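You operate a simulated robot arm through the tools that you are given. There is no shell and no other tool. Be economical: measure what you need, move in short steps, check, and stop when the job is done.

You run a simulated robot arm. Do the job below in one go: nothing can be reset, and whatever is moved stays where it is left.

Task
Lock out the suction unit and empty its tray into the dust bin.
Fine: mains switch off and the REPAIR tag on the LOCK peg before the drawer opens; silver tray back, drawer shut, nothing spilt.

It is judged by the outcome, as a careful person would: the job done as asked, and still so three seconds after it is handed in. It fails if anything else is knocked over, pushed out of place, dropped, spilled or broken.

Robot
A 6-joint arm with a two-finger parallel gripper on a trunk, on a base that drives. Base frame: it is fixed to the floor where the robot stands at the start and does not move with it; the origin is under the middle of the robot, x ahead of it, y to its left, z up. Units: m, degrees, N and s.
With the tool pointing down near the work surface it reaches from about 0.1 to 0.72 m from the robot's upright axis, wherever it stands. Its first joint turns from -166.0 to 166.0 degrees. Places, roughly: dust bin [0.1, -1.8, 0.3]; inside of the suction drawer [0.4, -0.6, 0.4]; lock peg tip [0.8, 0, 1.2]; mains switch [0.8, 0, 1.3]; silver tray (25x20x12 cm) [0.4, -0.6, 0.4]; suction drawer [0.3, -0.6, 0.4]. Payload 3.91 kg.
The TCP is the grasp point between the finger pads, 0.03 m short of the fingertips. In the tool frame z runs along the fingers and y along their closing line. Largest opening 0.11 m; finger width 0.02, thickness 0.01; the body of the gripper, 0.048 by 0.112 m, starts 0.055 m behind the TCP.
Orientation is told as [roll, pitch, yaw] about the base's x, y, z axes, in that order, counted from this pose: with the fingers straight down and closing along the base's y, the tool's x points along the base's -x, its y along +y and its z along -z.

Tools
- The arm moves only by the tool play_rows. Its argument "plan" is a list that holds one entry, the list of rows, each a list of 7 numbers: the shift along the tool's x, y, z in cm, then the turn, a rotation vector about the tool's x, y, z in degrees, then the closure in counts, from 0 (fully open) to 255 (shut). In form: [[[x, y, z, rx, ry, rz, fingers], ...]]. A call has 1 to 10 rows; each row shifts and turns the commanded pose from where the row before left it, along the tool's axes as they then stand. Each row takes 0.2 s and may step no farther than 0.05 m and 8.6 degrees from the row before; otherwise, or with a gripper value out of range, the whole call is refused. A pose out of reach is approached as far as the arm can. The call stops where the force on the tool passes 90 N (or 10 N more than at its start, if that is more) or the arm is blocked; 0.2 s more then pass. The fingers move at their own pace (about 0.045 m/s each) and stop on an object; they squeeze with about 32 N. The grip force told is the motor's: it shows also when the fingers shut on nothing. Time passes only in rows, and 0.2 s behind the last, so rows that do not move let the fingers close. It gives the time, the measured TCP pose, the force on the tool (base axes), the opening and the grip force at its end, in the units of the frame above (readings bear some noise), with the torque about the TCP (base axes, N m) and any sound that the robot's microphone picked up.
- Cameras (640 x 400 px; columns grow to the right, rows downward): "scene" is now at [0.0088, 0.097, 1.3664]; the picture's right is [-0.62, -0.79, 0.00], its down [-0.44, 0.34, -0.83] and it looks along [0.65, -0.51, -0.56] (base axes); focal length 221 px, centre (320, 200). "wrist" rides on the gripper at [0.071, 0.022, -0.107] in the tool frame; the picture's right is [-0.29, 0.96, 0.00], its down [-0.76, -0.23, -0.61] and it looks along [-0.58, -0.18, 0.79] (tool axes); focal length 243 px, centre (320, 200). There is no depth. A picture from a camera that has moved, and an enlarged one, comes with that camera's place and axes in the base frame and with its lens.
- get_image(camera): a new picture of that camera. No time passes.
- move_column(by): slides the trunk up (or, below 0, down) by that many m; the arm and the scene camera ride with it, the base frame stays. It gives what a move gives, with no picture.
- roll_base(legs): drives the robot by 1 to 6 legs, each [ahead, left, turn to the left] in m, m and degrees, along the robot's own axes; the way and the turn of a leg run together, so that a leg with both is an arc; at most 1.5 m and 180 degrees a leg. The arm and the cameras ride along, it lands a little off, and it stops where it bumps. It gives what a move gives.
- pan_tilt(pan, tilt): turns the head with the scene camera to pan (to the left, within 86 degrees either way) and tilt (down, from -29 to 69), counted from straight ahead of the robot. It gives what a move gives.
- zoom(camera, box): a new picture of the part [left, top, right, bottom] of that camera's present view, enlarged. No time passes.
- close_job(): hands the job in; it is judged then, once.

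Go step by step. Nothing tells you exact positions but the pictures and the camera data: compare them with the known pose of the tool, close in by small moves and look again before you grip or let go. The budget is 120 turns and 98 pictures, counting those below and the enlarged ones. Unless the task says otherwise, let go and move clear before handing in, and close with one line.

The tools are called after "Call:" as name(argument=value, ...) on one line, values as JSON. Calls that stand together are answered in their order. play_rows: Moves the arm, as the interface text tells. Its arguments: {"type":"object","properties":{"plan":{"type":"array"}},"required":["plan"]} The other tools are called the same way: move_column (by) slides the trunk up or down; roll_base (legs) drives the base; pan_tilt (pan, tilt) turns the head that bears the scene camera; get_image (camera) takes a picture; zoom (camera, box) takes an enlarged picture of a part of a camera's view; close_job () hands the job in.

At the start:

```text
time_s: 0.0
position: [0.3085, -0.2502, 1.1503]
tool_rot: [0.0, 0.1, 0.1]
contact_force: [0.2, 0.6, -0.1]
wrist_torque: [0.04, 0.0, -0.01]
width: 0.1102
grasp_force: 0.1
trunk travel left (down, up): [-0.319, 0.271]
robot x, y, heading: [-0.0016, -0.0004, 0.1]
head pan, tilt: [-38.1, 33.8]
```

scene: 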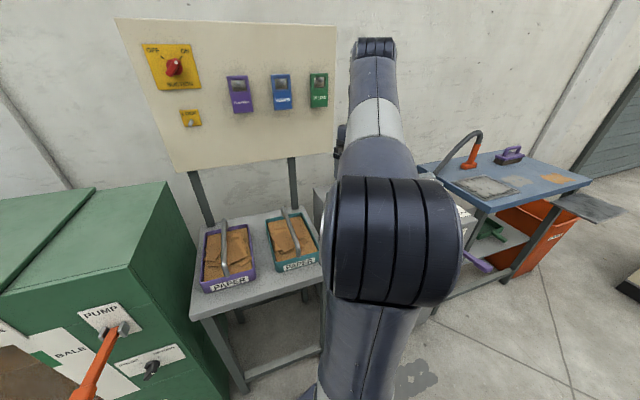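
wrist: 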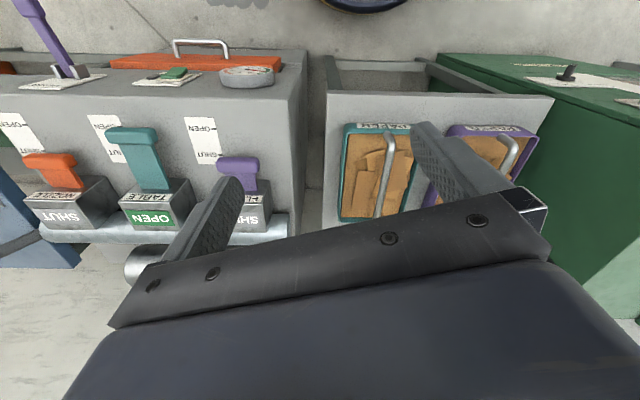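

I see a panel with a red mains switch, a yellow LOCK plate below it and three coloured tags on the right. I'll look closer before moving.

Call:
zoom(camera="scene", box=[120, 20, 340, 160])

Call:
zoom(camera="wrist", box=[0, 0, 320, 270])

Call:
pan_tilt(pan=-80, tilt=45)

Call:
get_image(camera="scene")

```text
2.86 times, centred on (230, 90) of scene
camera zoom: at [0.0088, 0.097, 1.3664], right [-0.62, -0.79, 0.0], down [-0.44, 0.34, -0.83], along [0.65, -0.51, -0.56], focal length 630 px, centre (577, 514)
```

zoom: 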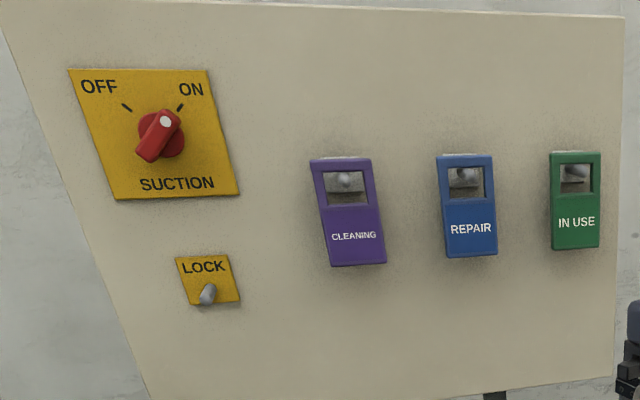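

```text
1.48 times, centred on (160, 135) of wrist
camera zoom: at [0.237, -0.2297, 1.2559], right [0.29, 0.96, 0.0], down [0.76, -0.23, 0.61], along [0.58, -0.18, -0.79], focal length 359 px, centre (557, 296)
```

zoom: 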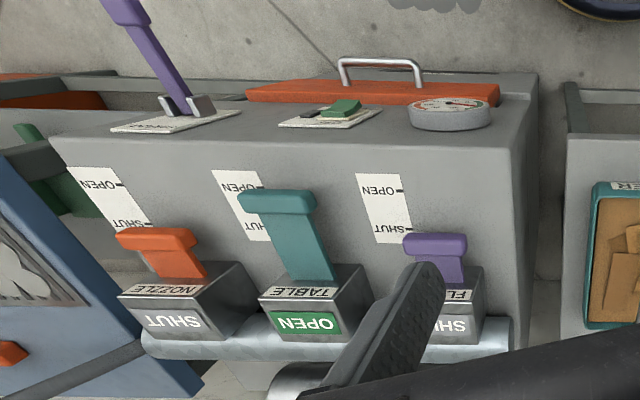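

```text
time_s: 1.1
position: [0.3096, -0.2513, 1.1497]
tool_rot: [0.0, 0.1, 0.1]
contact_force: [-0.1, 0.2, 0.1]
wrist_torque: [0.02, 0.01, 0.0]
width: 0.1099
grasp_force: 0.1
trunk travel left (down, up): [-0.319, 0.271]
robot x, y, heading: [0.0017, -0.0002, -0.2]
head pan, tilt: [-80.0, 45.0]
```

```text
93 pictures are left
camera scene: at [-0.0469, 0.0716, 1.3497], right [-0.98, -0.17, 0.0], down [-0.12, 0.7, -0.71], along [0.12, -0.7, -0.71], focal length 221 px, centre (320, 200)
```

scene: 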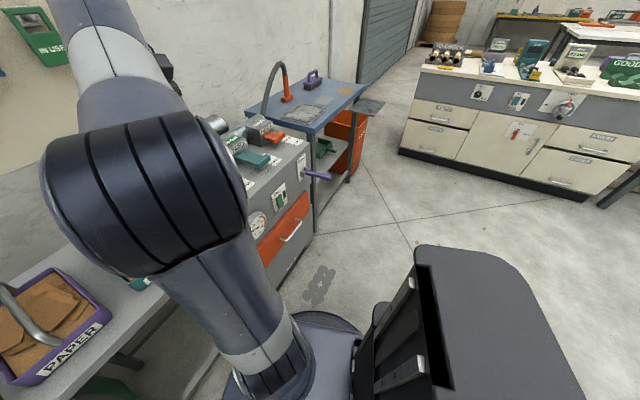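

The unit's orange drawer faces the robot at right, and the orange dust bin sits beyond it, under the far end of the blue table. First I'll point the gripper at the panel, ahead.

Call:
play_rows(plan=[[[-5, 0, 0, 0, 0, 0, 0], [-5, 0, 0, 0, 0, 0, 0], [-2, 0, 0, 0, -8.5, 0, 0], [0, 0, 0, 0, -8.5, 0, 0], [0, 0, 0, 0, -8.5, 0, 0], [0, 0, 0, 0, -8.5, 0, 0], [0, 0, 0, 0, -8.5, 0, 0], [0, 0, 0, 0, -8.5, 0, 0]]])

Call:
pan_tilt(pan=-8, tilt=20)

Call:
get_image(camera="scene")

```text
time_s: 2.9
position: [0.4253, -0.2479, 1.1403]
tool_rot: [0.0, -51.2, 0.0]
contact_force: [0.9, 0.0, -0.1]
wrist_torque: [-0.03, 0.01, 0.02]
width: 0.1102
grasp_force: 0.1
out of reach, approached as far as the arm can: row 2
trunk travel left (down, up): [-0.319, 0.271]
robot x, y, heading: [-0.0033, 0.0008, 0.1]
head pan, tilt: [-80.0, 45.0]
```

```text
time_s: 4.3
position: [0.4262, -0.2479, 1.1395]
tool_rot: [0.1, -51.0, -0.1]
contact_force: [0.1, -0.3, -0.1]
wrist_torque: [0.01, 0.0, 0.0]
width: 0.11
grasp_force: 0.0
trunk travel left (down, up): [-0.319, 0.271]
robot x, y, heading: [-0.0031, -0.0014, -0.0]
head pan, tilt: [-8.0, 20.0]
```

```text
92 pictures are left
camera scene: at [0.0311, 0.1387, 1.3883], right [-0.14, -0.99, 0.0], down [-0.34, 0.05, -0.94], along [0.93, -0.13, -0.34], focal length 221 px, centre (320, 200)
```

scene: 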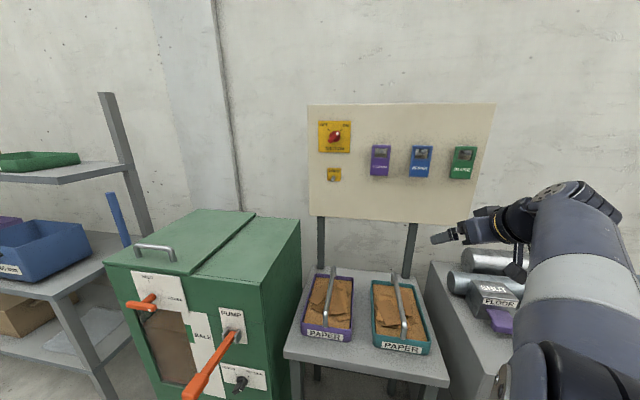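

The panel lies straight ahead over the small table. I'll finish turning the tool level and raise it.

Call:
play_rows(plan=[[[0, 0, 0, 0, -8, 0, 0], [0, 0, 0, 0, -8, 0, 0], [0, 0, 0, 0, -8, 0, 0], [0, 0, 0, 0, -8, 0, 0], [0, 0, 0, 0, -7, 0, 0], [0, 0, 0, 0, 0, 0, 0]]])

Call:
get_image(camera="wrist")

Call:
get_image(camera="scene")

```text
time_s: 5.7
position: [0.4262, -0.2501, 1.1393]
tool_rot: [-169.8, -89.8, 169.8]
contact_force: [-1.3, -0.3, -0.1]
wrist_torque: [0.0, -0.02, -0.01]
width: 0.1101
grasp_force: 0.0
trunk travel left (down, up): [-0.319, 0.271]
robot x, y, heading: [0.0006, -0.0029, 0.1]
head pan, tilt: [-8.0, 20.0]
```

```text
91 pictures are left
camera wrist: at [0.3184, -0.2281, 1.0673], right [0.0, 0.96, 0.29], down [-0.61, -0.23, 0.76], along [0.79, -0.18, 0.58], focal length 243 px, centre (320, 200)
```

wrist: 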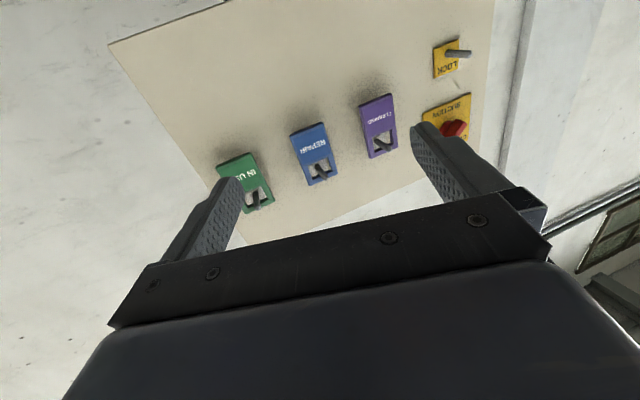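

```text
90 pictures are left
camera scene: at [0.0312, 0.1387, 1.3883], right [-0.14, -0.99, 0.0], down [-0.34, 0.05, -0.94], along [0.93, -0.13, -0.34], focal length 221 px, centre (320, 200)
```

scene: 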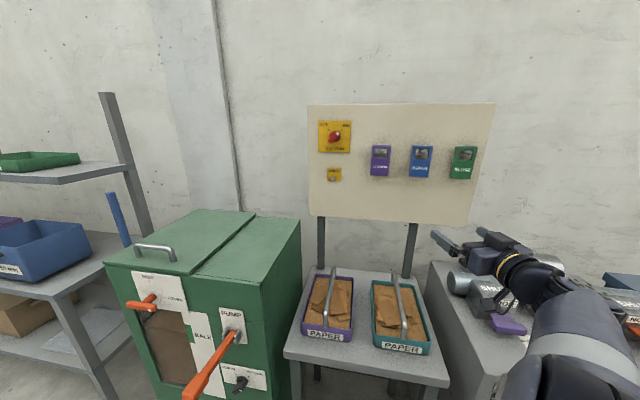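

Triangulating the two views puts the knob near (0.81, -0.02, 1.33), the LOCK plate near (0.83, -0.03, 1.20) and the REPAIR tag near (0.73, -0.30, 1.26). The panel looks yawed about 18° to the right, so I'll align with it and go in front of the switch.

Call:
play_rows(plan=[[[-3, 0, 0, 6.2, 0, 0, 0], [-3, 0, 0, 6.2, 0, 0, 0], [-3, 0, 0, 6.1, 0, 0, 0], [-2, 4, 1, 0, 0, 0, 0], [-2, 4, 1, 0, 0, 0, 0], [-2, 4, 1, 0, 0, 0, 0], [-2, 4, 1, 0, 0, 0, 0], [-2, 4, 1, 0, 0, 0, 0], [-0.2, 4.5, 1, 0, 0, 0, 0], [0, 4.5, 0, 0, 0, 0, 0]]])

Call:
get_image(camera="scene")

Call:
get_image(camera="wrist")

```text
time_s: 7.9
position: [0.5762, 0.0079, 1.3314]
tool_rot: [62.0, -90.0, -80.5]
contact_force: [0.2, -1.2, 0.6]
wrist_torque: [-0.02, 0.0, 0.05]
width: 0.1101
grasp_force: 0.1
trunk travel left (down, up): [-0.319, 0.271]
robot x, y, heading: [0.002, -0.0034, -0.0]
head pan, tilt: [-8.0, 20.0]
```

```text
89 pictures are left
camera scene: at [0.0312, 0.1386, 1.3883], right [-0.14, -0.99, 0.0], down [-0.34, 0.05, -0.94], along [0.93, -0.13, -0.34], focal length 221 px, centre (320, 200)
```

scene: 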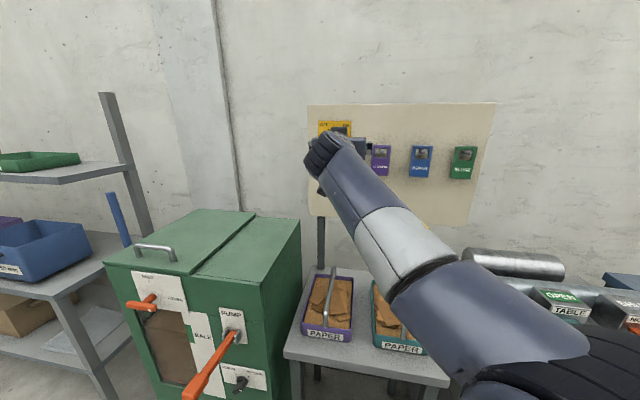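

```text
88 pictures are left
camera wrist: at [0.4818, 0.0618, 1.2598], right [0.3, 0.91, 0.29], down [-0.65, -0.03, 0.76], along [0.7, -0.42, 0.58], focal length 243 px, centre (320, 200)
```

wrist: 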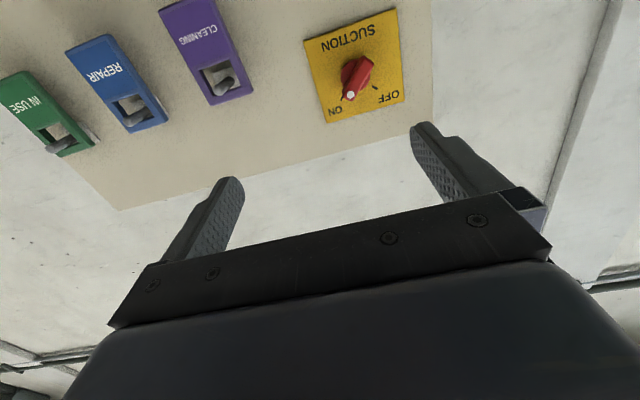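

Call:
zoom(camera="wrist", box=[280, 0, 440, 130])

Call:
zoom(camera="wrist", box=[40, 0, 260, 150])

```text
3.08 times, centred on (360, 65) of wrist
camera zoom: at [0.4818, 0.0618, 1.2598], right [0.3, 0.91, 0.29], down [-0.65, -0.03, 0.76], along [0.7, -0.42, 0.58], focal length 746 px, centre (197, 615)
```

zoom: 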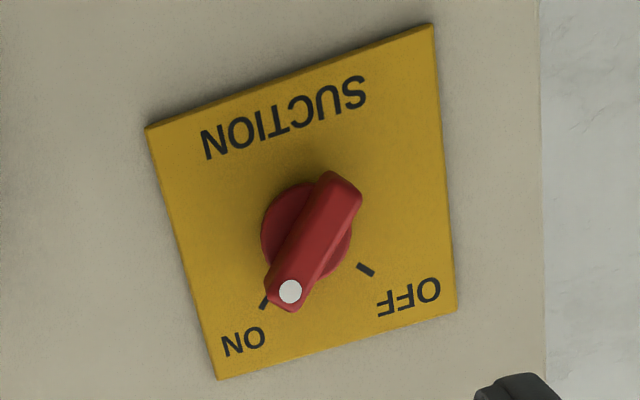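

```text
2.67 times, centred on (150, 75) of wrist
camera zoom: at [0.4818, 0.0618, 1.2598], right [0.3, 0.91, 0.29], down [-0.65, -0.03, 0.76], along [0.7, -0.42, 0.58], focal length 647 px, centre (773, 533)
```

zoom: 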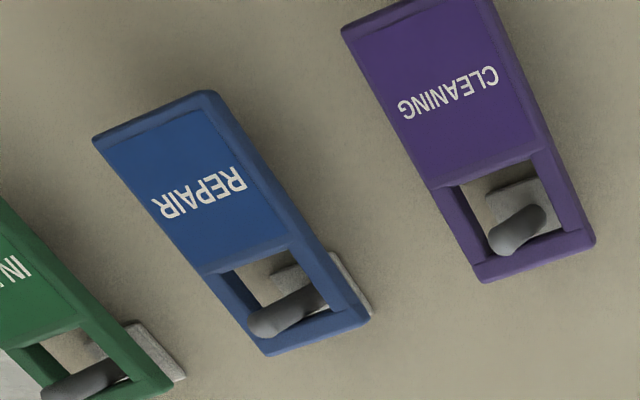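

The knob centre is about (0.807, -0.017, 1.335), with its bar at 45° toward ON. I'll line up with it, advance partway and roll the gripper 45°.

Call:
play_rows(plan=[[[-0.4, 4.9, 0, 0, 0, 0, 0], [0, 0, 4.7, 0, 0, 0, 0], [0, 0, 4.7, 0, 0, 0, 0], [0, 0, 4.0, 0, 0, 0, 0], [0, 0, 0, 0, 0, 7.5, 0], [0, 0, 0, 0, 0, 7.5, 0], [0, 0, 0, 0, 0, 7.5, 0], [0, 0, 0, 0, 0, 7.5, 0], [0, 0, 0, 0, 0, 7.5, 0], [0, 0, 0, 0, 0, 7.5, 0]]])

Call:
get_image(camera="wrist")

```text
time_s: 10.1
position: [0.7177, 0.0111, 1.335]
tool_rot: [89.9, -44.9, -108.5]
contact_force: [0.8, -0.2, -0.4]
wrist_torque: [-0.02, -0.01, -0.02]
width: 0.11
grasp_force: 0.0
trunk travel left (down, up): [-0.319, 0.271]
robot x, y, heading: [-0.0029, 0.0029, 0.1]
head pan, tilt: [-8.0, 20.0]
```

```text
85 pictures are left
camera wrist: at [0.6363, 0.1066, 1.2998], right [0.15, 0.45, 0.88], down [-0.8, -0.47, 0.37], along [0.58, -0.76, 0.29], focal length 243 px, centre (320, 200)
```

wrist: 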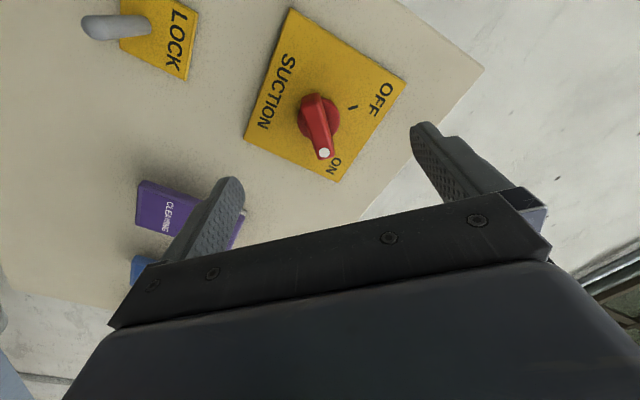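

The knob sits between the fingers. Now I'll advance and close on it.

Call:
play_rows(plan=[[[0, 0, 3, 0, 0, 0, 0], [0, 0, 3, 0, 0, 0, 0], [0, 0, 1.7, 0, 0, 0, 0], [0, 0, 0, 0, 0, 0, 255], [0, 0, 0, 0, 0, 0, 255], [0, 0, 0, 0, 0, 0, 255], [0, 0, 0, 0, 0, 0, 255], [0, 0, 0, 0, 0, 0, 255], [0, 0, 0, 0, 0, 0, 255], [0, 0, 0, 0, 0, 0, 255]]])

Call:
get_image(camera="wrist")

```text
time_s: 12.3
position: [0.7849, -0.0116, 1.3339]
tool_rot: [90.5, -45.0, -108.5]
contact_force: [13.1, 9.0, 19.4]
wrist_torque: [0.17, 0.6, 0.47]
width: 0.0157
grasp_force: 44.9
out of reach, approached as far as the arm can: row 3
trunk travel left (down, up): [-0.319, 0.271]
robot x, y, heading: [-0.0035, -0.0035, -0.1]
head pan, tilt: [-8.0, 20.0]
```

```text
84 pictures are left
camera wrist: at [0.7034, 0.0843, 1.2963], right [0.14, 0.45, 0.88], down [-0.8, -0.47, 0.37], along [0.58, -0.76, 0.29], focal length 243 px, centre (320, 200)
```

wrist: 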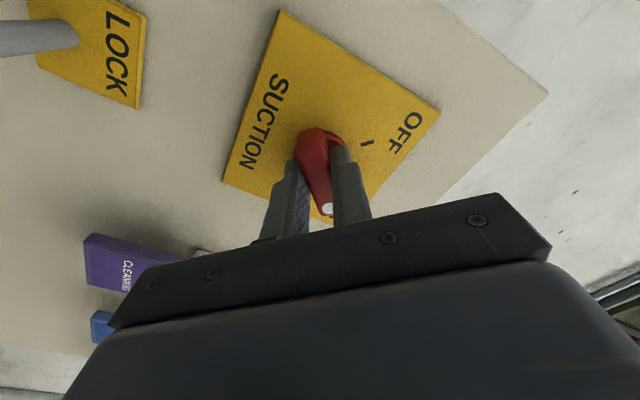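

The knob is gripped. I'll turn it 90° counter-clockwise, to OFF.

Call:
play_rows(plan=[[[0, 0, 0, 0, 0, -8.5, 255], [0, 0, 0, 0, 0, -8.5, 255], [0, 0, 0, 0, 0, -8.5, 255], [0, 0, 0, 0, 0, -8.5, 255], [0, 0, 0, 0, 0, -8.5, 255], [0, 0, 0, 0, 0, -8.5, 255], [0, 0, 0, 0, 0, -8.5, 255], [0, 0, 0, 0, 0, -8.5, 255], [0, 0, 0, 0, 0, -8.5, 255], [0, 0, 0, 0, 0, -8.5, 255]]])

Call:
get_image(camera="wrist")

```text
time_s: 14.5
position: [0.7828, -0.0134, 1.3323]
tool_rot: [-90.4, -49.9, 71.9]
contact_force: [7.3, 1.4, 21.0]
wrist_torque: [-0.11, -0.41, 1.48]
width: 0.0156
grasp_force: 45.0
trunk travel left (down, up): [-0.319, 0.271]
robot x, y, heading: [-0.0037, 0.0008, -0.0]
head pan, tilt: [-8.0, 20.0]
```

```text
83 pictures are left
camera wrist: at [0.6726, -0.0087, 1.2629], right [0.29, 0.87, -0.4], down [-0.48, 0.49, 0.73], along [0.83, -0.02, 0.56], focal length 243 px, centre (320, 200)
```

wrist: 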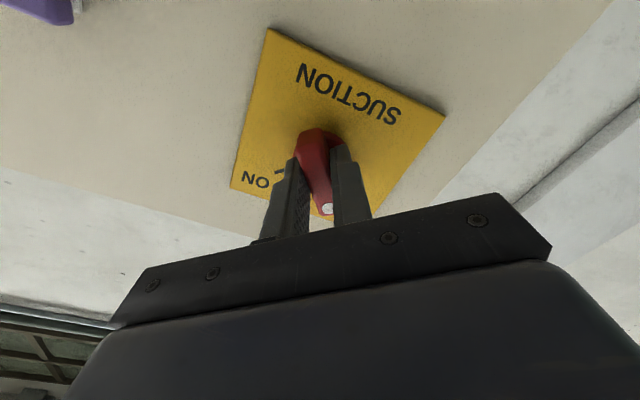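

Call:
play_rows(plan=[[[0, 0, 0, 0, 0, -5, 255], [0, 0, 0, 0, 0, -2, 255], [0, 0, 0, 0, 0, 0, 255], [0, 0, 0, 0, 0, 0, 0], [0, 0, 0, 0, 0, 0, 0], [0, 0, 0, 0, 0, 0, 0], [0, 0, 0, 0, 0, 0, 0], [0, 0, -4, 0, 0, 0, 0], [0, 0, -4, 0, 0, 0, 0], [0, 0, -4, 0, 0, 0, 0]]])

Call:
get_image(camera="wrist")

```text
time_s: 16.7
position: [0.6705, 0.0243, 1.3305]
tool_rot: [-90.0, -43.0, 71.4]
contact_force: [0.7, -0.3, -0.3]
wrist_torque: [-0.01, -0.03, -0.01]
width: 0.11
grasp_force: 0.0
trunk travel left (down, up): [-0.319, 0.271]
robot x, y, heading: [0.0017, -0.0011, 0.2]
head pan, tilt: [-8.0, 20.0]
```

```text
82 pictures are left
camera wrist: at [0.5566, 0.022, 1.2652], right [0.27, 0.82, -0.5], down [-0.45, 0.57, 0.69], along [0.85, 0.04, 0.53], focal length 243 px, centre (320, 200)
```

wrist: 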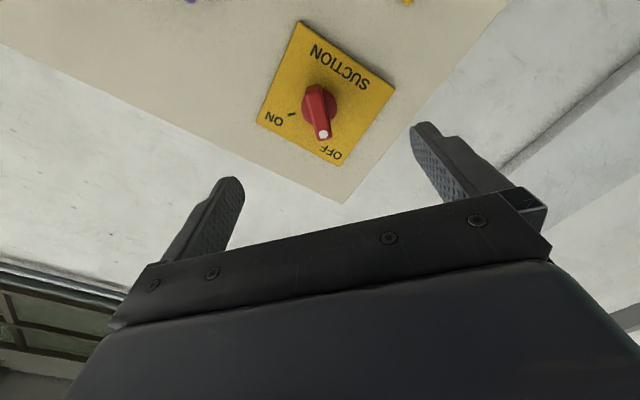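

The switch points to OFF. I'll level the gripper again, back away and drive ahead 8 cm for better reach.

Call:
play_rows(plan=[[[0, 0, -3, 0, 0, 7.8, 0], [0, 0, -3, 0, 0, 7.8, 0], [0, 0, -2, 0, 0, 7.8, 0], [0, 0, -2, 0, 0, 7.8, 0], [0, 0, 0, 0, 0, 7.8, 0], [0, 0, 0, 0, 0, 8, 0], [2.5, -4, 0, 0, 0, 0, 0], [2.5, -4, 0, 0, 0, 0, 0], [2.5, -4, 0, 0, 0, 0, 0], [2, -4, 0, 0, 0, 0, 0]]])

Call:
roll_base(legs=[[0.08, 0, 0]])

Call:
get_image(camera="wrist")

Call:
get_image(camera="scene")

```text
time_s: 18.9
position: [0.5261, -0.0942, 1.2353]
tool_rot: [10.1, -90.0, -28.6]
contact_force: [0.2, -0.3, -0.3]
wrist_torque: [0.02, 0.0, 0.02]
width: 0.11
grasp_force: 0.1
trunk travel left (down, up): [-0.319, 0.271]
robot x, y, heading: [0.0022, 0.0001, -0.2]
head pan, tilt: [-8.0, 20.0]
```

```text
time_s: 20.0
position: [0.6082, -0.095, 1.236]
tool_rot: [-23.4, -90.0, 4.8]
contact_force: [0.7, -0.5, -0.2]
wrist_torque: [-0.02, 0.0, -0.01]
width: 0.1102
grasp_force: 0.0
trunk travel left (down, up): [-0.319, 0.271]
robot x, y, heading: [0.0792, -0.0042, 0.2]
head pan, tilt: [-8.0, 20.0]
```

```text
81 pictures are left
camera wrist: at [0.5116, -0.0409, 1.1636], right [0.3, 0.91, 0.29], down [-0.65, -0.03, 0.76], along [0.7, -0.42, 0.58], focal length 243 px, centre (320, 200)
```

wrist: 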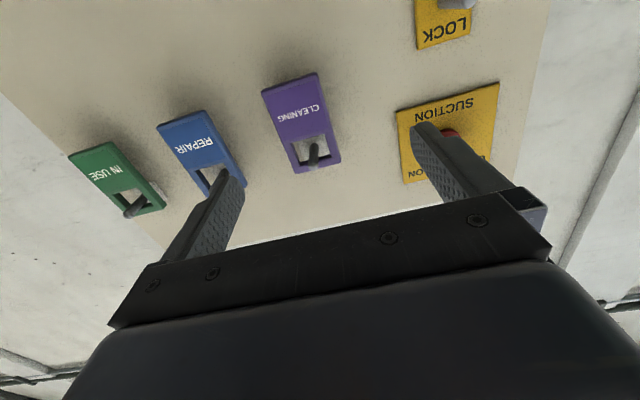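

```text
80 pictures are left
camera scene: at [0.1116, 0.1388, 1.3883], right [-0.14, -0.99, 0.0], down [-0.34, 0.05, -0.94], along [0.93, -0.13, -0.34], focal length 221 px, centre (320, 200)
```

scene: 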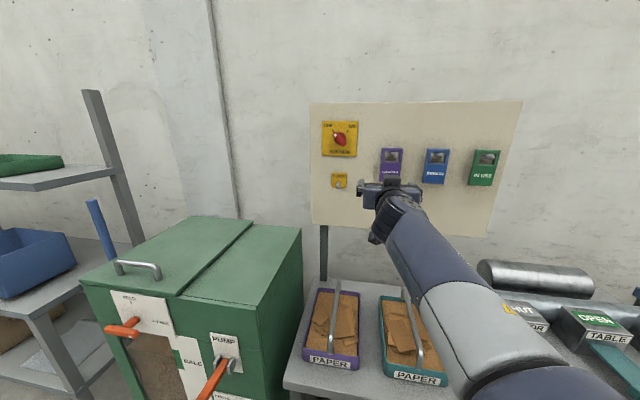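

Call:
play_rows(plan=[[[0, -4, 0, 0, 0, 0, 0], [0, -4, 0, 0, 0, 0, 0], [0, -4, 0, 0, 0, 0, 0], [0, -4, 0, 0, 0, 0, 0], [0, 0, 0, 0, 0, 0, 0]]])

Call:
get_image(camera="wrist")

Call:
zoom(camera="scene", box=[320, 100, 530, 230])

```text
time_s: 21.2
position: [0.5589, -0.2362, 1.2331]
tool_rot: [-137.2, -89.9, 118.7]
contact_force: [-0.7, 0.4, -0.2]
wrist_torque: [0.05, 0.06, -0.01]
width: 0.1103
grasp_force: 0.0
out of reach, approached as far as the arm can: row 2
trunk travel left (down, up): [-0.319, 0.271]
robot x, y, heading: [0.0829, 0.0007, 0.1]
head pan, tilt: [-8.0, 20.0]
```

```text
79 pictures are left
camera wrist: at [0.4645, -0.1826, 1.1617], right [0.3, 0.91, 0.29], down [-0.65, -0.03, 0.76], along [0.7, -0.42, 0.58], focal length 243 px, centre (320, 200)
```

wrist: 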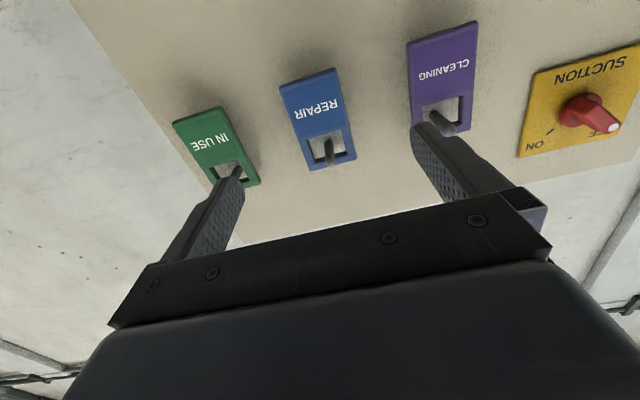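

```text
3.05 times, centred on (425, 165) of scene
camera zoom: at [0.1118, 0.1386, 1.3883], right [-0.14, -0.99, 0.0], down [-0.34, 0.05, -0.94], along [0.93, -0.13, -0.34], focal length 672 px, centre (0, 307)
```

zoom: 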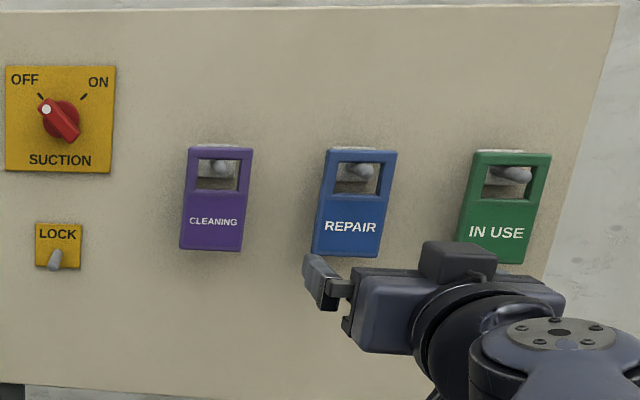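

The REPAIR tag is 6.4 cm wide, centred on the approach line, with its front about 16.5 cm ahead of the TCP. I'll advance with the fingers either side of its solid lower half, then check.

Call:
play_rows(plan=[[[0, -0.8, 3, 0, 0, 0, 0], [0, 0, 4, 0, 0, 0, 0], [0, 0, 4, 0, 0, 0, 0], [0, 0, 2, 0, 0, 0, 0], [0, 0, 1, 0, 0, 0, 0], [0, 0, 0, 0, 0, 0, 0]]])

Call:
get_image(camera="wrist")

Call:
zoom(camera="scene", box=[320, 100, 530, 230])

```text
time_s: 22.6
position: [0.6903, -0.2885, 1.2346]
tool_rot: [-16.8, -90.0, -1.8]
contact_force: [0.2, 0.3, 0.0]
wrist_torque: [0.0, 0.0, -0.04]
width: 0.1099
grasp_force: 0.0
trunk travel left (down, up): [-0.319, 0.271]
robot x, y, heading: [0.0814, -0.0028, 0.1]
head pan, tilt: [-8.0, 20.0]
```

```text
77 pictures are left
camera wrist: at [0.5952, -0.235, 1.1617], right [0.3, 0.91, 0.29], down [-0.65, -0.03, 0.76], along [0.7, -0.42, 0.58], focal length 243 px, centre (320, 200)
```

wrist: 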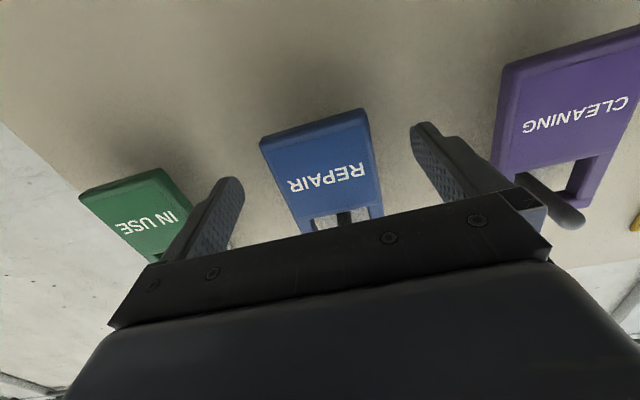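

```text
3.05 times, centred on (425, 165) of scene
camera zoom: at [0.1119, 0.1387, 1.3883], right [-0.14, -0.99, 0.0], down [-0.34, 0.05, -0.94], along [0.93, -0.13, -0.34], focal length 672 px, centre (0, 307)
```

zoom: 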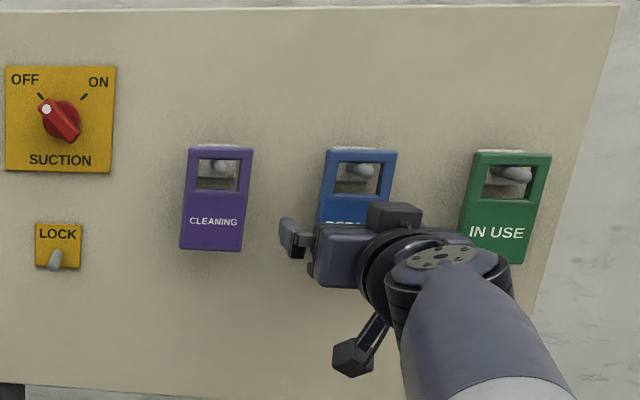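

The tips are just level with the tag's front. I'll go 1.3 cm deeper and close.

Call:
play_rows(plan=[[[0, 0, 0.7, 0, 0, 0, 0], [0, 0, 0.6, 0, 0, 0, 0], [0, 0, 0, 0, 0, 0, 255], [0, 0, 0, 0, 0, 0, 255], [0, 0, 0, 0, 0, 0, 255], [0, 0, 0, 0, 0, 0, 255], [0, 0, 0, 0, 0, 0, 255]]])

Call:
get_image(camera="wrist")

```text
time_s: 24.2
position: [0.7024, -0.2941, 1.2344]
tool_rot: [-21.9, -90.0, 3.4]
contact_force: [-1.4, 0.0, 0.4]
wrist_torque: [-0.04, 0.03, 0.02]
width: 0.0615
grasp_force: 31.7
trunk travel left (down, up): [-0.319, 0.271]
robot x, y, heading: [0.0817, 0.0047, -0.2]
head pan, tilt: [-8.0, 20.0]
```

```text
75 pictures are left
camera wrist: at [0.6073, -0.2392, 1.1617], right [0.3, 0.91, 0.29], down [-0.65, -0.03, 0.76], along [0.7, -0.42, 0.58], focal length 243 px, centre (320, 200)
```

wrist: 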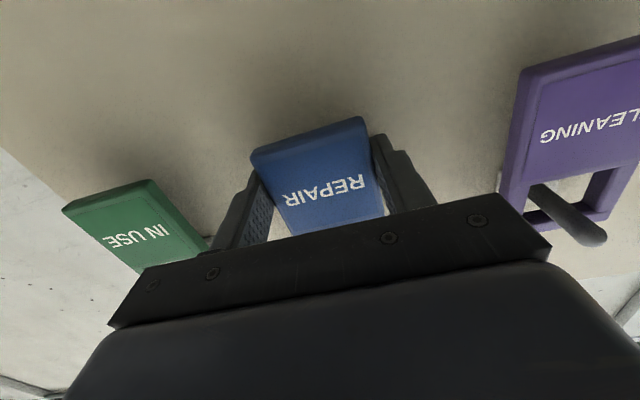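

The tag is gripped. I'll lift it 0.9 cm to free its bar from the peg, then pull it straight out.

Call:
play_rows(plan=[[[-0.9, 0, 0, 0, 0, 0, 255], [0, 0, -1.5, 0, 0, 0, 255], [0, 0, -1.5, 0, 0, 0, 255], [0, 0, -2, 0, 0, 0, 255], [0, 0, -3, 0, 0, 0, 255], [0, 0, -4, 0, 0, 0, 255]]])

Call:
get_image(camera="wrist")

Call:
zoom(camera="scene", box=[320, 100, 530, 230])

```text
time_s: 25.6
position: [0.5891, -0.2524, 1.2432]
tool_rot: [17.4, -90.0, -36.0]
contact_force: [0.4, -0.6, -1.0]
wrist_torque: [0.03, 0.02, -0.05]
width: 0.0613
grasp_force: 31.8
trunk travel left (down, up): [-0.319, 0.271]
robot x, y, heading: [0.084, 0.0032, 0.0]
head pan, tilt: [-8.0, 20.0]
```

```text
74 pictures are left
camera wrist: at [0.4936, -0.1994, 1.1708], right [0.3, 0.91, 0.29], down [-0.65, -0.03, 0.76], along [0.7, -0.42, 0.58], focal length 243 px, centre (320, 200)
```

wrist: 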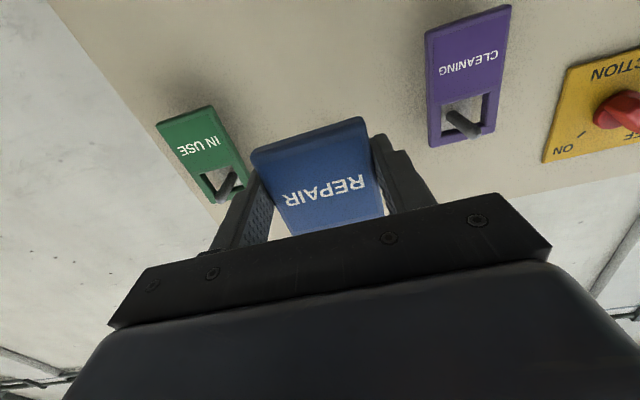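

```text
3.05 times, centred on (425, 165) of scene
camera zoom: at [0.1122, 0.1386, 1.3883], right [-0.14, -0.99, 0.0], down [-0.34, 0.05, -0.94], along [0.93, -0.13, -0.34], focal length 672 px, centre (0, 307)
```

zoom: 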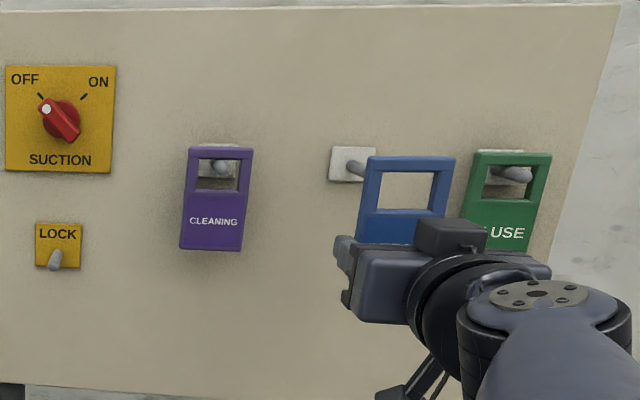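

The tag is free of its peg. The LOCK peg runs straight out at d≈0.235, z≈1.189, so I'll carry the tag in front of it, keeping my distance, and check.

Call:
play_rows(plan=[[[1.4, 4.1, 0, 0, 0, 0, 255], [1.4, 4.1, 0, 0, 0, 0, 255], [1.5, 4.1, 0, 0, 0, 0, 255], [1.5, 4.1, 0, 0, 0, 0, 255], [1.5, 4.1, 0, 0, 0, 0, 255], [1.5, 4.1, 0, 0, 0, 0, 255], [1.5, 4.1, 0, 0, 0, 0, 255], [0, 0, 0, 0, 0, 0, 255]]])

Call:
get_image(camera="wrist")

Call:
zoom(camera="scene", box=[260, 90, 470, 220])

```text
time_s: 27.4
position: [0.68, 0.0184, 1.1392]
tool_rot: [-27.9, -90.1, 9.4]
contact_force: [0.5, -0.1, -0.5]
wrist_torque: [0.0, -0.01, 0.01]
width: 0.0611
grasp_force: 31.8
trunk travel left (down, up): [-0.319, 0.271]
robot x, y, heading: [0.0821, 0.002, 0.0]
head pan, tilt: [-8.0, 20.0]
```

```text
72 pictures are left
camera wrist: at [0.5845, 0.0721, 1.0677], right [0.3, 0.91, 0.29], down [-0.65, -0.03, 0.76], along [0.7, -0.42, 0.58], focal length 243 px, centre (320, 200)
```

wrist: 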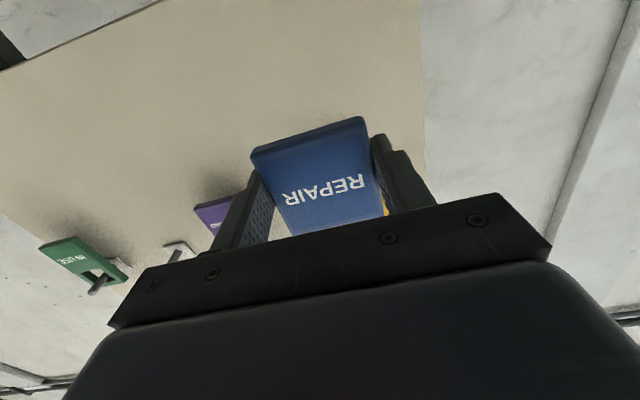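

```text
3.05 times, centred on (365, 155) of scene
camera zoom: at [0.112, 0.1389, 1.3883], right [-0.14, -0.99, 0.0], down [-0.34, 0.05, -0.94], along [0.93, -0.13, -0.34], focal length 672 px, centre (183, 337)
```

zoom: 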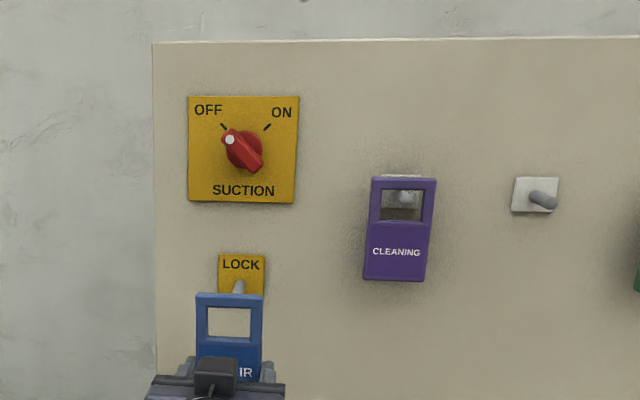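

The window lines up with the peg in both d and z. I'll advance 7.5 cm and check again.

Call:
play_rows(plan=[[[0, 0, 3, 0, 0, 0, 255], [0, 0, 2.5, 0, 0, 0, 255], [0, 0, 2, 0, 0, 0, 255], [0, 0, 0, 0, 0, 0, 255]]])

Call:
zoom(camera="scene", box=[300, 140, 390, 210])

```text
time_s: 28.4
position: [0.7514, -0.0045, 1.1397]
tool_rot: [-37.0, -90.0, 18.5]
contact_force: [-0.7, 0.0, -0.7]
wrist_torque: [0.01, 0.0, -0.03]
width: 0.061
grasp_force: 31.7
trunk travel left (down, up): [-0.319, 0.271]
robot x, y, heading: [0.0828, 0.0019, 0.4]
head pan, tilt: [-8.0, 20.0]
```

```text
5.71 times, centred on (345, 175) of scene
camera zoom: at [0.112, 0.1388, 1.3883], right [-0.14, -0.99, 0.0], down [-0.34, 0.05, -0.94], along [0.93, -0.13, -0.34], focal length 1261 px, centre (177, 343)
```

zoom: 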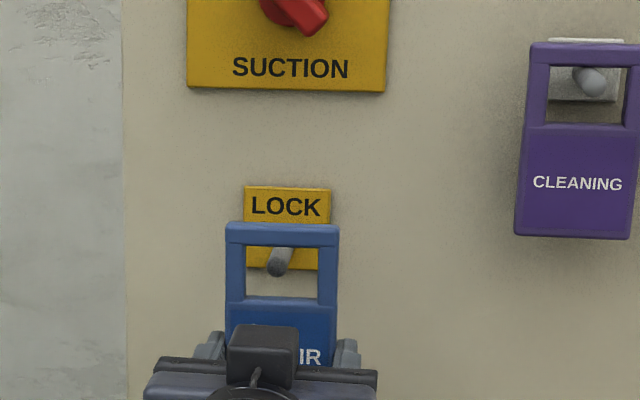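

The peg tip shows through the window with room all round. I'll slide the tag on the rest of the way, then lower it until the bar rests.

Call:
play_rows(plan=[[[0, 0, 2, 0, 0, 0, 255], [0, 0, 1.4, 0, 0, 0, 255], [0, 0, 0.6, 0, 0, 0, 255], [0, 0, 0, 0, 0, 0, 255]]])

Call:
zoom(camera="scene", box=[300, 140, 390, 210])

```text
time_s: 29.4
position: [0.7889, -0.0198, 1.1396]
tool_rot: [-8.6, -90.0, -9.9]
contact_force: [0.1, 0.2, -0.7]
wrist_torque: [0.02, 0.01, 0.02]
width: 0.0609
grasp_force: 32.0
trunk travel left (down, up): [-0.319, 0.271]
robot x, y, heading: [0.0841, -0.0004, -0.1]
head pan, tilt: [-8.0, 20.0]
```

```text
5.71 times, centred on (345, 175) of scene
camera zoom: at [0.112, 0.1388, 1.3883], right [-0.14, -0.99, 0.0], down [-0.34, 0.05, -0.94], along [0.93, -0.13, -0.34], focal length 1261 px, centre (177, 343)
```

zoom: 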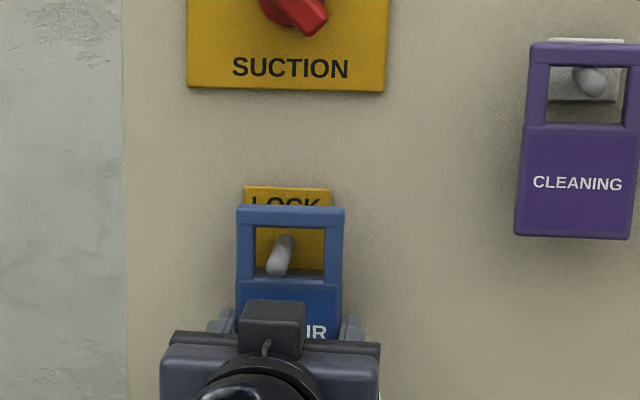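

Call:
play_rows(plan=[[[0.4, 0, 0, 0, 0, 0, 255], [0.3, 0, 0, 0, 0, 0, 255], [0, 0, 0, 0, 0, 0, 255]]])

Call:
zoom(camera="scene", box=[300, 140, 390, 210])

```text
time_s: 30.2
position: [0.7887, -0.0193, 1.1336]
tool_rot: [-22.7, -89.9, 4.2]
contact_force: [0.2, -1.5, -0.5]
wrist_torque: [0.02, 0.02, 0.01]
width: 0.0609
grasp_force: 31.5
trunk travel left (down, up): [-0.319, 0.271]
robot x, y, heading: [0.0754, -0.0012, 0.0]
head pan, tilt: [-8.0, 20.0]
```

```text
5.71 times, centred on (345, 175) of scene
camera zoom: at [0.1119, 0.1388, 1.3883], right [-0.14, -0.99, 0.0], down [-0.34, 0.05, -0.94], along [0.93, -0.13, -0.34], focal length 1261 px, centre (177, 343)
```

zoom: 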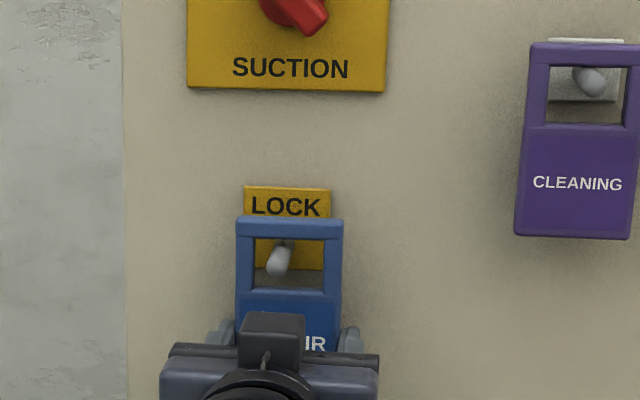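

Call:
play_rows(plan=[[[0.3, 0, 0, 0, 0, 0, 255], [0.2, 0, 0, 0, 0, 0, 255], [0, 0, 0, 0, 0, 0, 255]]])

Call:
zoom(camera="scene", box=[300, 140, 390, 210])

```text
time_s: 31.0
position: [0.7882, -0.0193, 1.1281]
tool_rot: [-175.0, -90.0, 156.4]
contact_force: [0.9, 0.3, 3.5]
wrist_torque: [-0.03, 0.03, -0.01]
width: 0.061
grasp_force: 31.6
trunk travel left (down, up): [-0.319, 0.271]
robot x, y, heading: [0.0821, 0.0006, 0.4]
head pan, tilt: [-8.0, 20.0]
```

```text
5.71 times, centred on (345, 175) of scene
camera zoom: at [0.1117, 0.1388, 1.3884], right [-0.14, -0.99, 0.0], down [-0.34, 0.05, -0.94], along [0.93, -0.13, -0.34], focal length 1261 px, centre (177, 343)
```

zoom: 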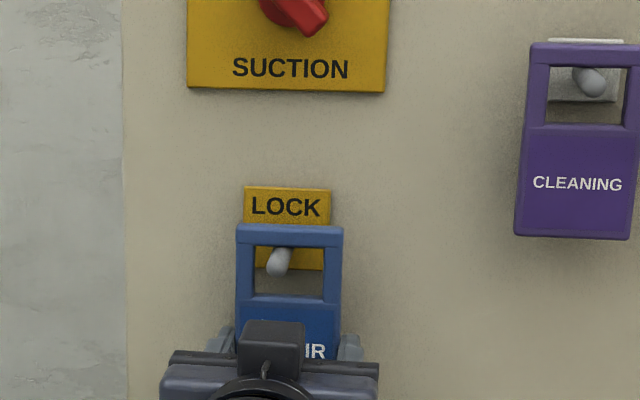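

The bar now rests on the peg, with 3.5 N upward. I'll release and back straight out.

Call:
play_rows(plan=[[[0, 0, 0, 0, 0, 0, 0], [0, 0, 0, 0, 0, 0, 0], [0, 0, 0, 0, 0, 0, 0], [0, 0, 0, 0, 0, 0, 0], [0, 0, -3, 0, 0, 0, 0], [0, 0, -4, 0, 0, 0, 0], [0, 0, -4, 0, 0, 0, 0], [0, 0, -4, 0, 0, 0, 0]]])

Call:
zoom(camera="scene", box=[300, 100, 480, 220])

Call:
get_image(camera="wrist")

```text
time_s: 32.8
position: [0.6457, 0.0286, 1.1281]
tool_rot: [-106.5, -90.0, 87.9]
contact_force: [0.6, -0.3, -0.3]
wrist_torque: [0.0, 0.0, -0.04]
width: 0.11
grasp_force: 0.1
trunk travel left (down, up): [-0.319, 0.271]
robot x, y, heading: [0.0789, -0.0013, 0.2]
head pan, tilt: [-8.0, 20.0]
```

```text
3.33 times, centred on (390, 160) of scene
camera zoom: at [0.1121, 0.1387, 1.3883], right [-0.14, -0.99, 0.0], down [-0.34, 0.05, -0.94], along [0.93, -0.13, -0.34], focal length 735 px, centre (87, 333)
```

zoom: 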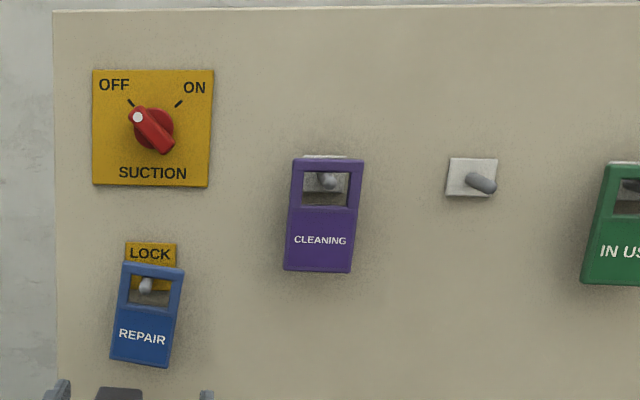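

```text
65 pictures are left
camera wrist: at [0.5509, 0.0824, 1.0564], right [0.3, 0.91, 0.29], down [-0.65, -0.02, 0.76], along [0.7, -0.42, 0.58], focal length 243 px, centre (320, 200)
```

wrist: 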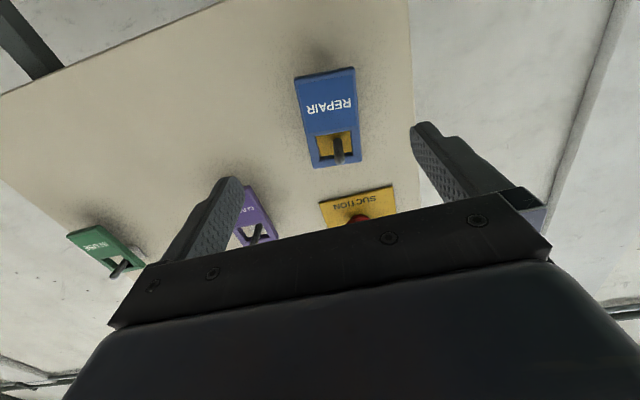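

The switch is OFF and the REPAIR tag hangs on the LOCK peg. I'll back off and look at the suction unit.

Call:
roll_base(legs=[[-0.4, 0, 0]])

Call:
pan_tilt(pan=-45, tilt=40)

Call:
get_image(camera="scene")

```text
time_s: 35.3
position: [0.2442, 0.0294, 1.1294]
tool_rot: [-30.1, -90.0, 11.7]
contact_force: [-0.4, -0.9, -0.1]
wrist_torque: [-0.03, -0.01, 0.0]
width: 0.1099
grasp_force: 0.1
trunk travel left (down, up): [-0.319, 0.271]
robot x, y, heading: [-0.3192, 0.0029, -0.3]
head pan, tilt: [-8.0, 20.0]
```

```text
time_s: 36.3
position: [0.2448, 0.0297, 1.1273]
tool_rot: [-52.7, -90.0, 34.5]
contact_force: [0.0, -0.3, -0.1]
wrist_torque: [0.04, 0.0, 0.01]
width: 0.1101
grasp_force: 0.0
trunk travel left (down, up): [-0.319, 0.271]
robot x, y, heading: [-0.3204, 0.0016, 0.2]
head pan, tilt: [-45.0, 40.0]
```

```text
64 pictures are left
camera scene: at [-0.3221, 0.0912, 1.3569], right [-0.7, -0.71, 0.0], down [-0.46, 0.45, -0.77], along [0.54, -0.54, -0.64], focal length 221 px, centre (320, 200)
```

scene: 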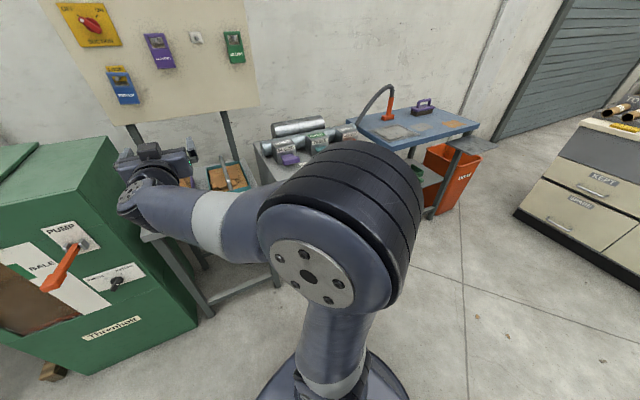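

The arm blocks the view of the unit. I'll slide right so the robot faces the drawer and swing the arm to the left.

Call:
roll_base(legs=[[-0.1, -0.6, 0]])

Call:
pan_tilt(pan=-10, tilt=45)

Call:
get_image(camera="scene")

Call:
get_image(camera="wrist")

```text
time_s: 39.8
position: [0.1466, -0.5684, 1.1288]
tool_rot: [-63.2, -90.0, 45.0]
contact_force: [-0.1, -1.2, 0.4]
wrist_torque: [0.02, 0.0, 0.01]
width: 0.1097
grasp_force: 0.0
trunk travel left (down, up): [-0.319, 0.271]
robot x, y, heading: [-0.4166, -0.6009, 0.3]
head pan, tilt: [-45.0, 40.0]
```

```text
time_s: 40.8
position: [0.146, -0.5677, 1.1282]
tool_rot: [-60.8, -90.0, 42.5]
contact_force: [-0.5, 0.0, -0.4]
wrist_torque: [0.0, 0.0, -0.01]
width: 0.1099
grasp_force: 0.0
trunk travel left (down, up): [-0.319, 0.271]
robot x, y, heading: [-0.4179, -0.597, 0.4]
head pan, tilt: [-10.0, 45.0]
```

```text
63 pictures are left
camera scene: at [-0.4003, -0.463, 1.3496], right [-0.17, -0.99, 0.0], down [-0.7, 0.12, -0.71], along [0.7, -0.12, -0.71], focal length 221 px, centre (320, 200)
```

scene: 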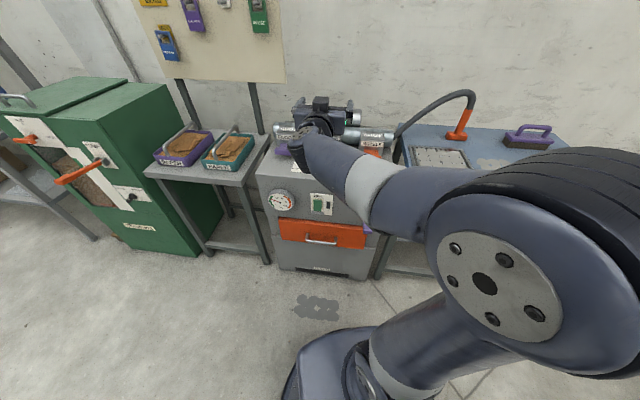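

```text
62 pictures are left
camera wrist: at [0.0515, -0.5154, 1.0564], right [0.3, 0.91, 0.29], down [-0.65, -0.03, 0.76], along [0.7, -0.41, 0.58], focal length 243 px, centre (320, 200)
```

wrist: 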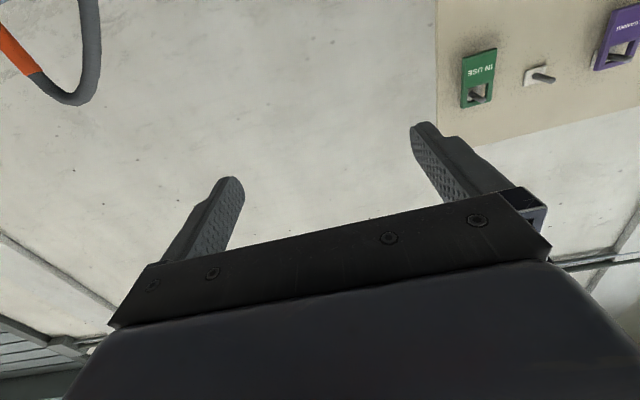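

Call:
zoom(camera="scene", box=[240, 110, 420, 290])

Call:
play_rows(plan=[[[0, 4.8, 0, 0, 0, 0, 0], [0, 4.8, 0, 0, 0, 0, 0], [0, 4.8, 0, 0, 0, 0, 0], [0, 4.8, 0, 0, 0, 0, 0], [0, 4.8, 0, 0, 0, 0, 0], [0, 4.8, 0, 0, 0, 0, 0], [0, 4.8, -2, 0, 0, 0, 0]]])

Call:
get_image(camera="scene")

```text
2.22 times, centred on (330, 200) of scene
camera zoom: at [-0.4003, -0.463, 1.3496], right [-0.17, -0.99, 0.0], down [-0.7, 0.12, -0.71], along [0.7, -0.12, -0.71], focal length 490 px, centre (298, 200)
```

zoom: 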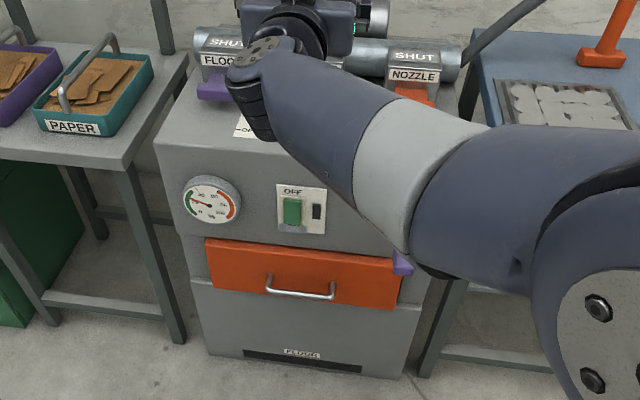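

```text
refused: row 7 steps farther than a row can; nothing moved
```

```text
60 pictures are left
camera scene: at [-0.4003, -0.463, 1.3496], right [-0.17, -0.99, 0.0], down [-0.7, 0.12, -0.71], along [0.7, -0.12, -0.71], focal length 221 px, centre (320, 200)
```

scene: 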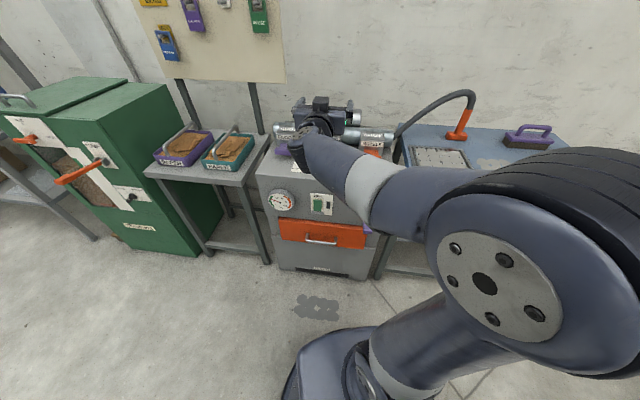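

Call:
play_rows(plan=[[[0, 4.8, 0, 0, 0, 0, 0], [0, 4.8, 0, 0, 0, 0, 0], [0, 4.8, 0, 0, 0, 0, 0], [0, 4.8, 0, 0, 0, 0, 0], [0, 4.8, 0, 0, 0, 0, 0], [0, 4.8, 0, 0, 0, 0, 0], [0, 4.8, 0, 0, 0, 0, 0]]])

Call:
get_image(camera="scene")

```text
time_s: 42.4
position: [0.2513, -0.2492, 1.1295]
tool_rot: [-32.4, -89.9, 14.3]
contact_force: [0.7, -0.8, -0.2]
wrist_torque: [0.03, 0.01, 0.05]
width: 0.1101
grasp_force: 0.0
trunk travel left (down, up): [-0.319, 0.271]
robot x, y, heading: [-0.4192, -0.5994, 0.3]
head pan, tilt: [-10.0, 45.0]
```

```text
59 pictures are left
camera scene: at [-0.4004, -0.4632, 1.3497], right [-0.17, -0.99, 0.0], down [-0.7, 0.12, -0.71], along [0.7, -0.12, -0.71], focal length 221 px, centre (320, 200)
```

scene: 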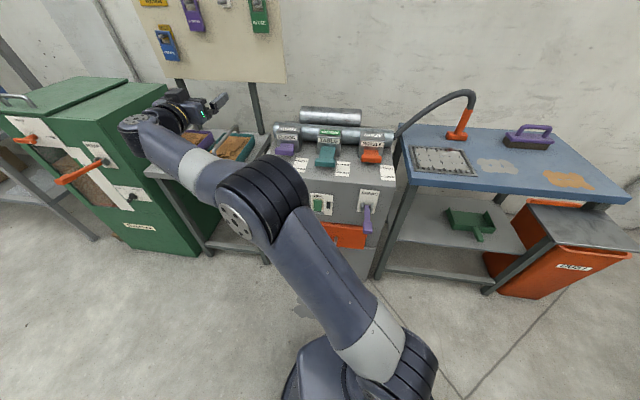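

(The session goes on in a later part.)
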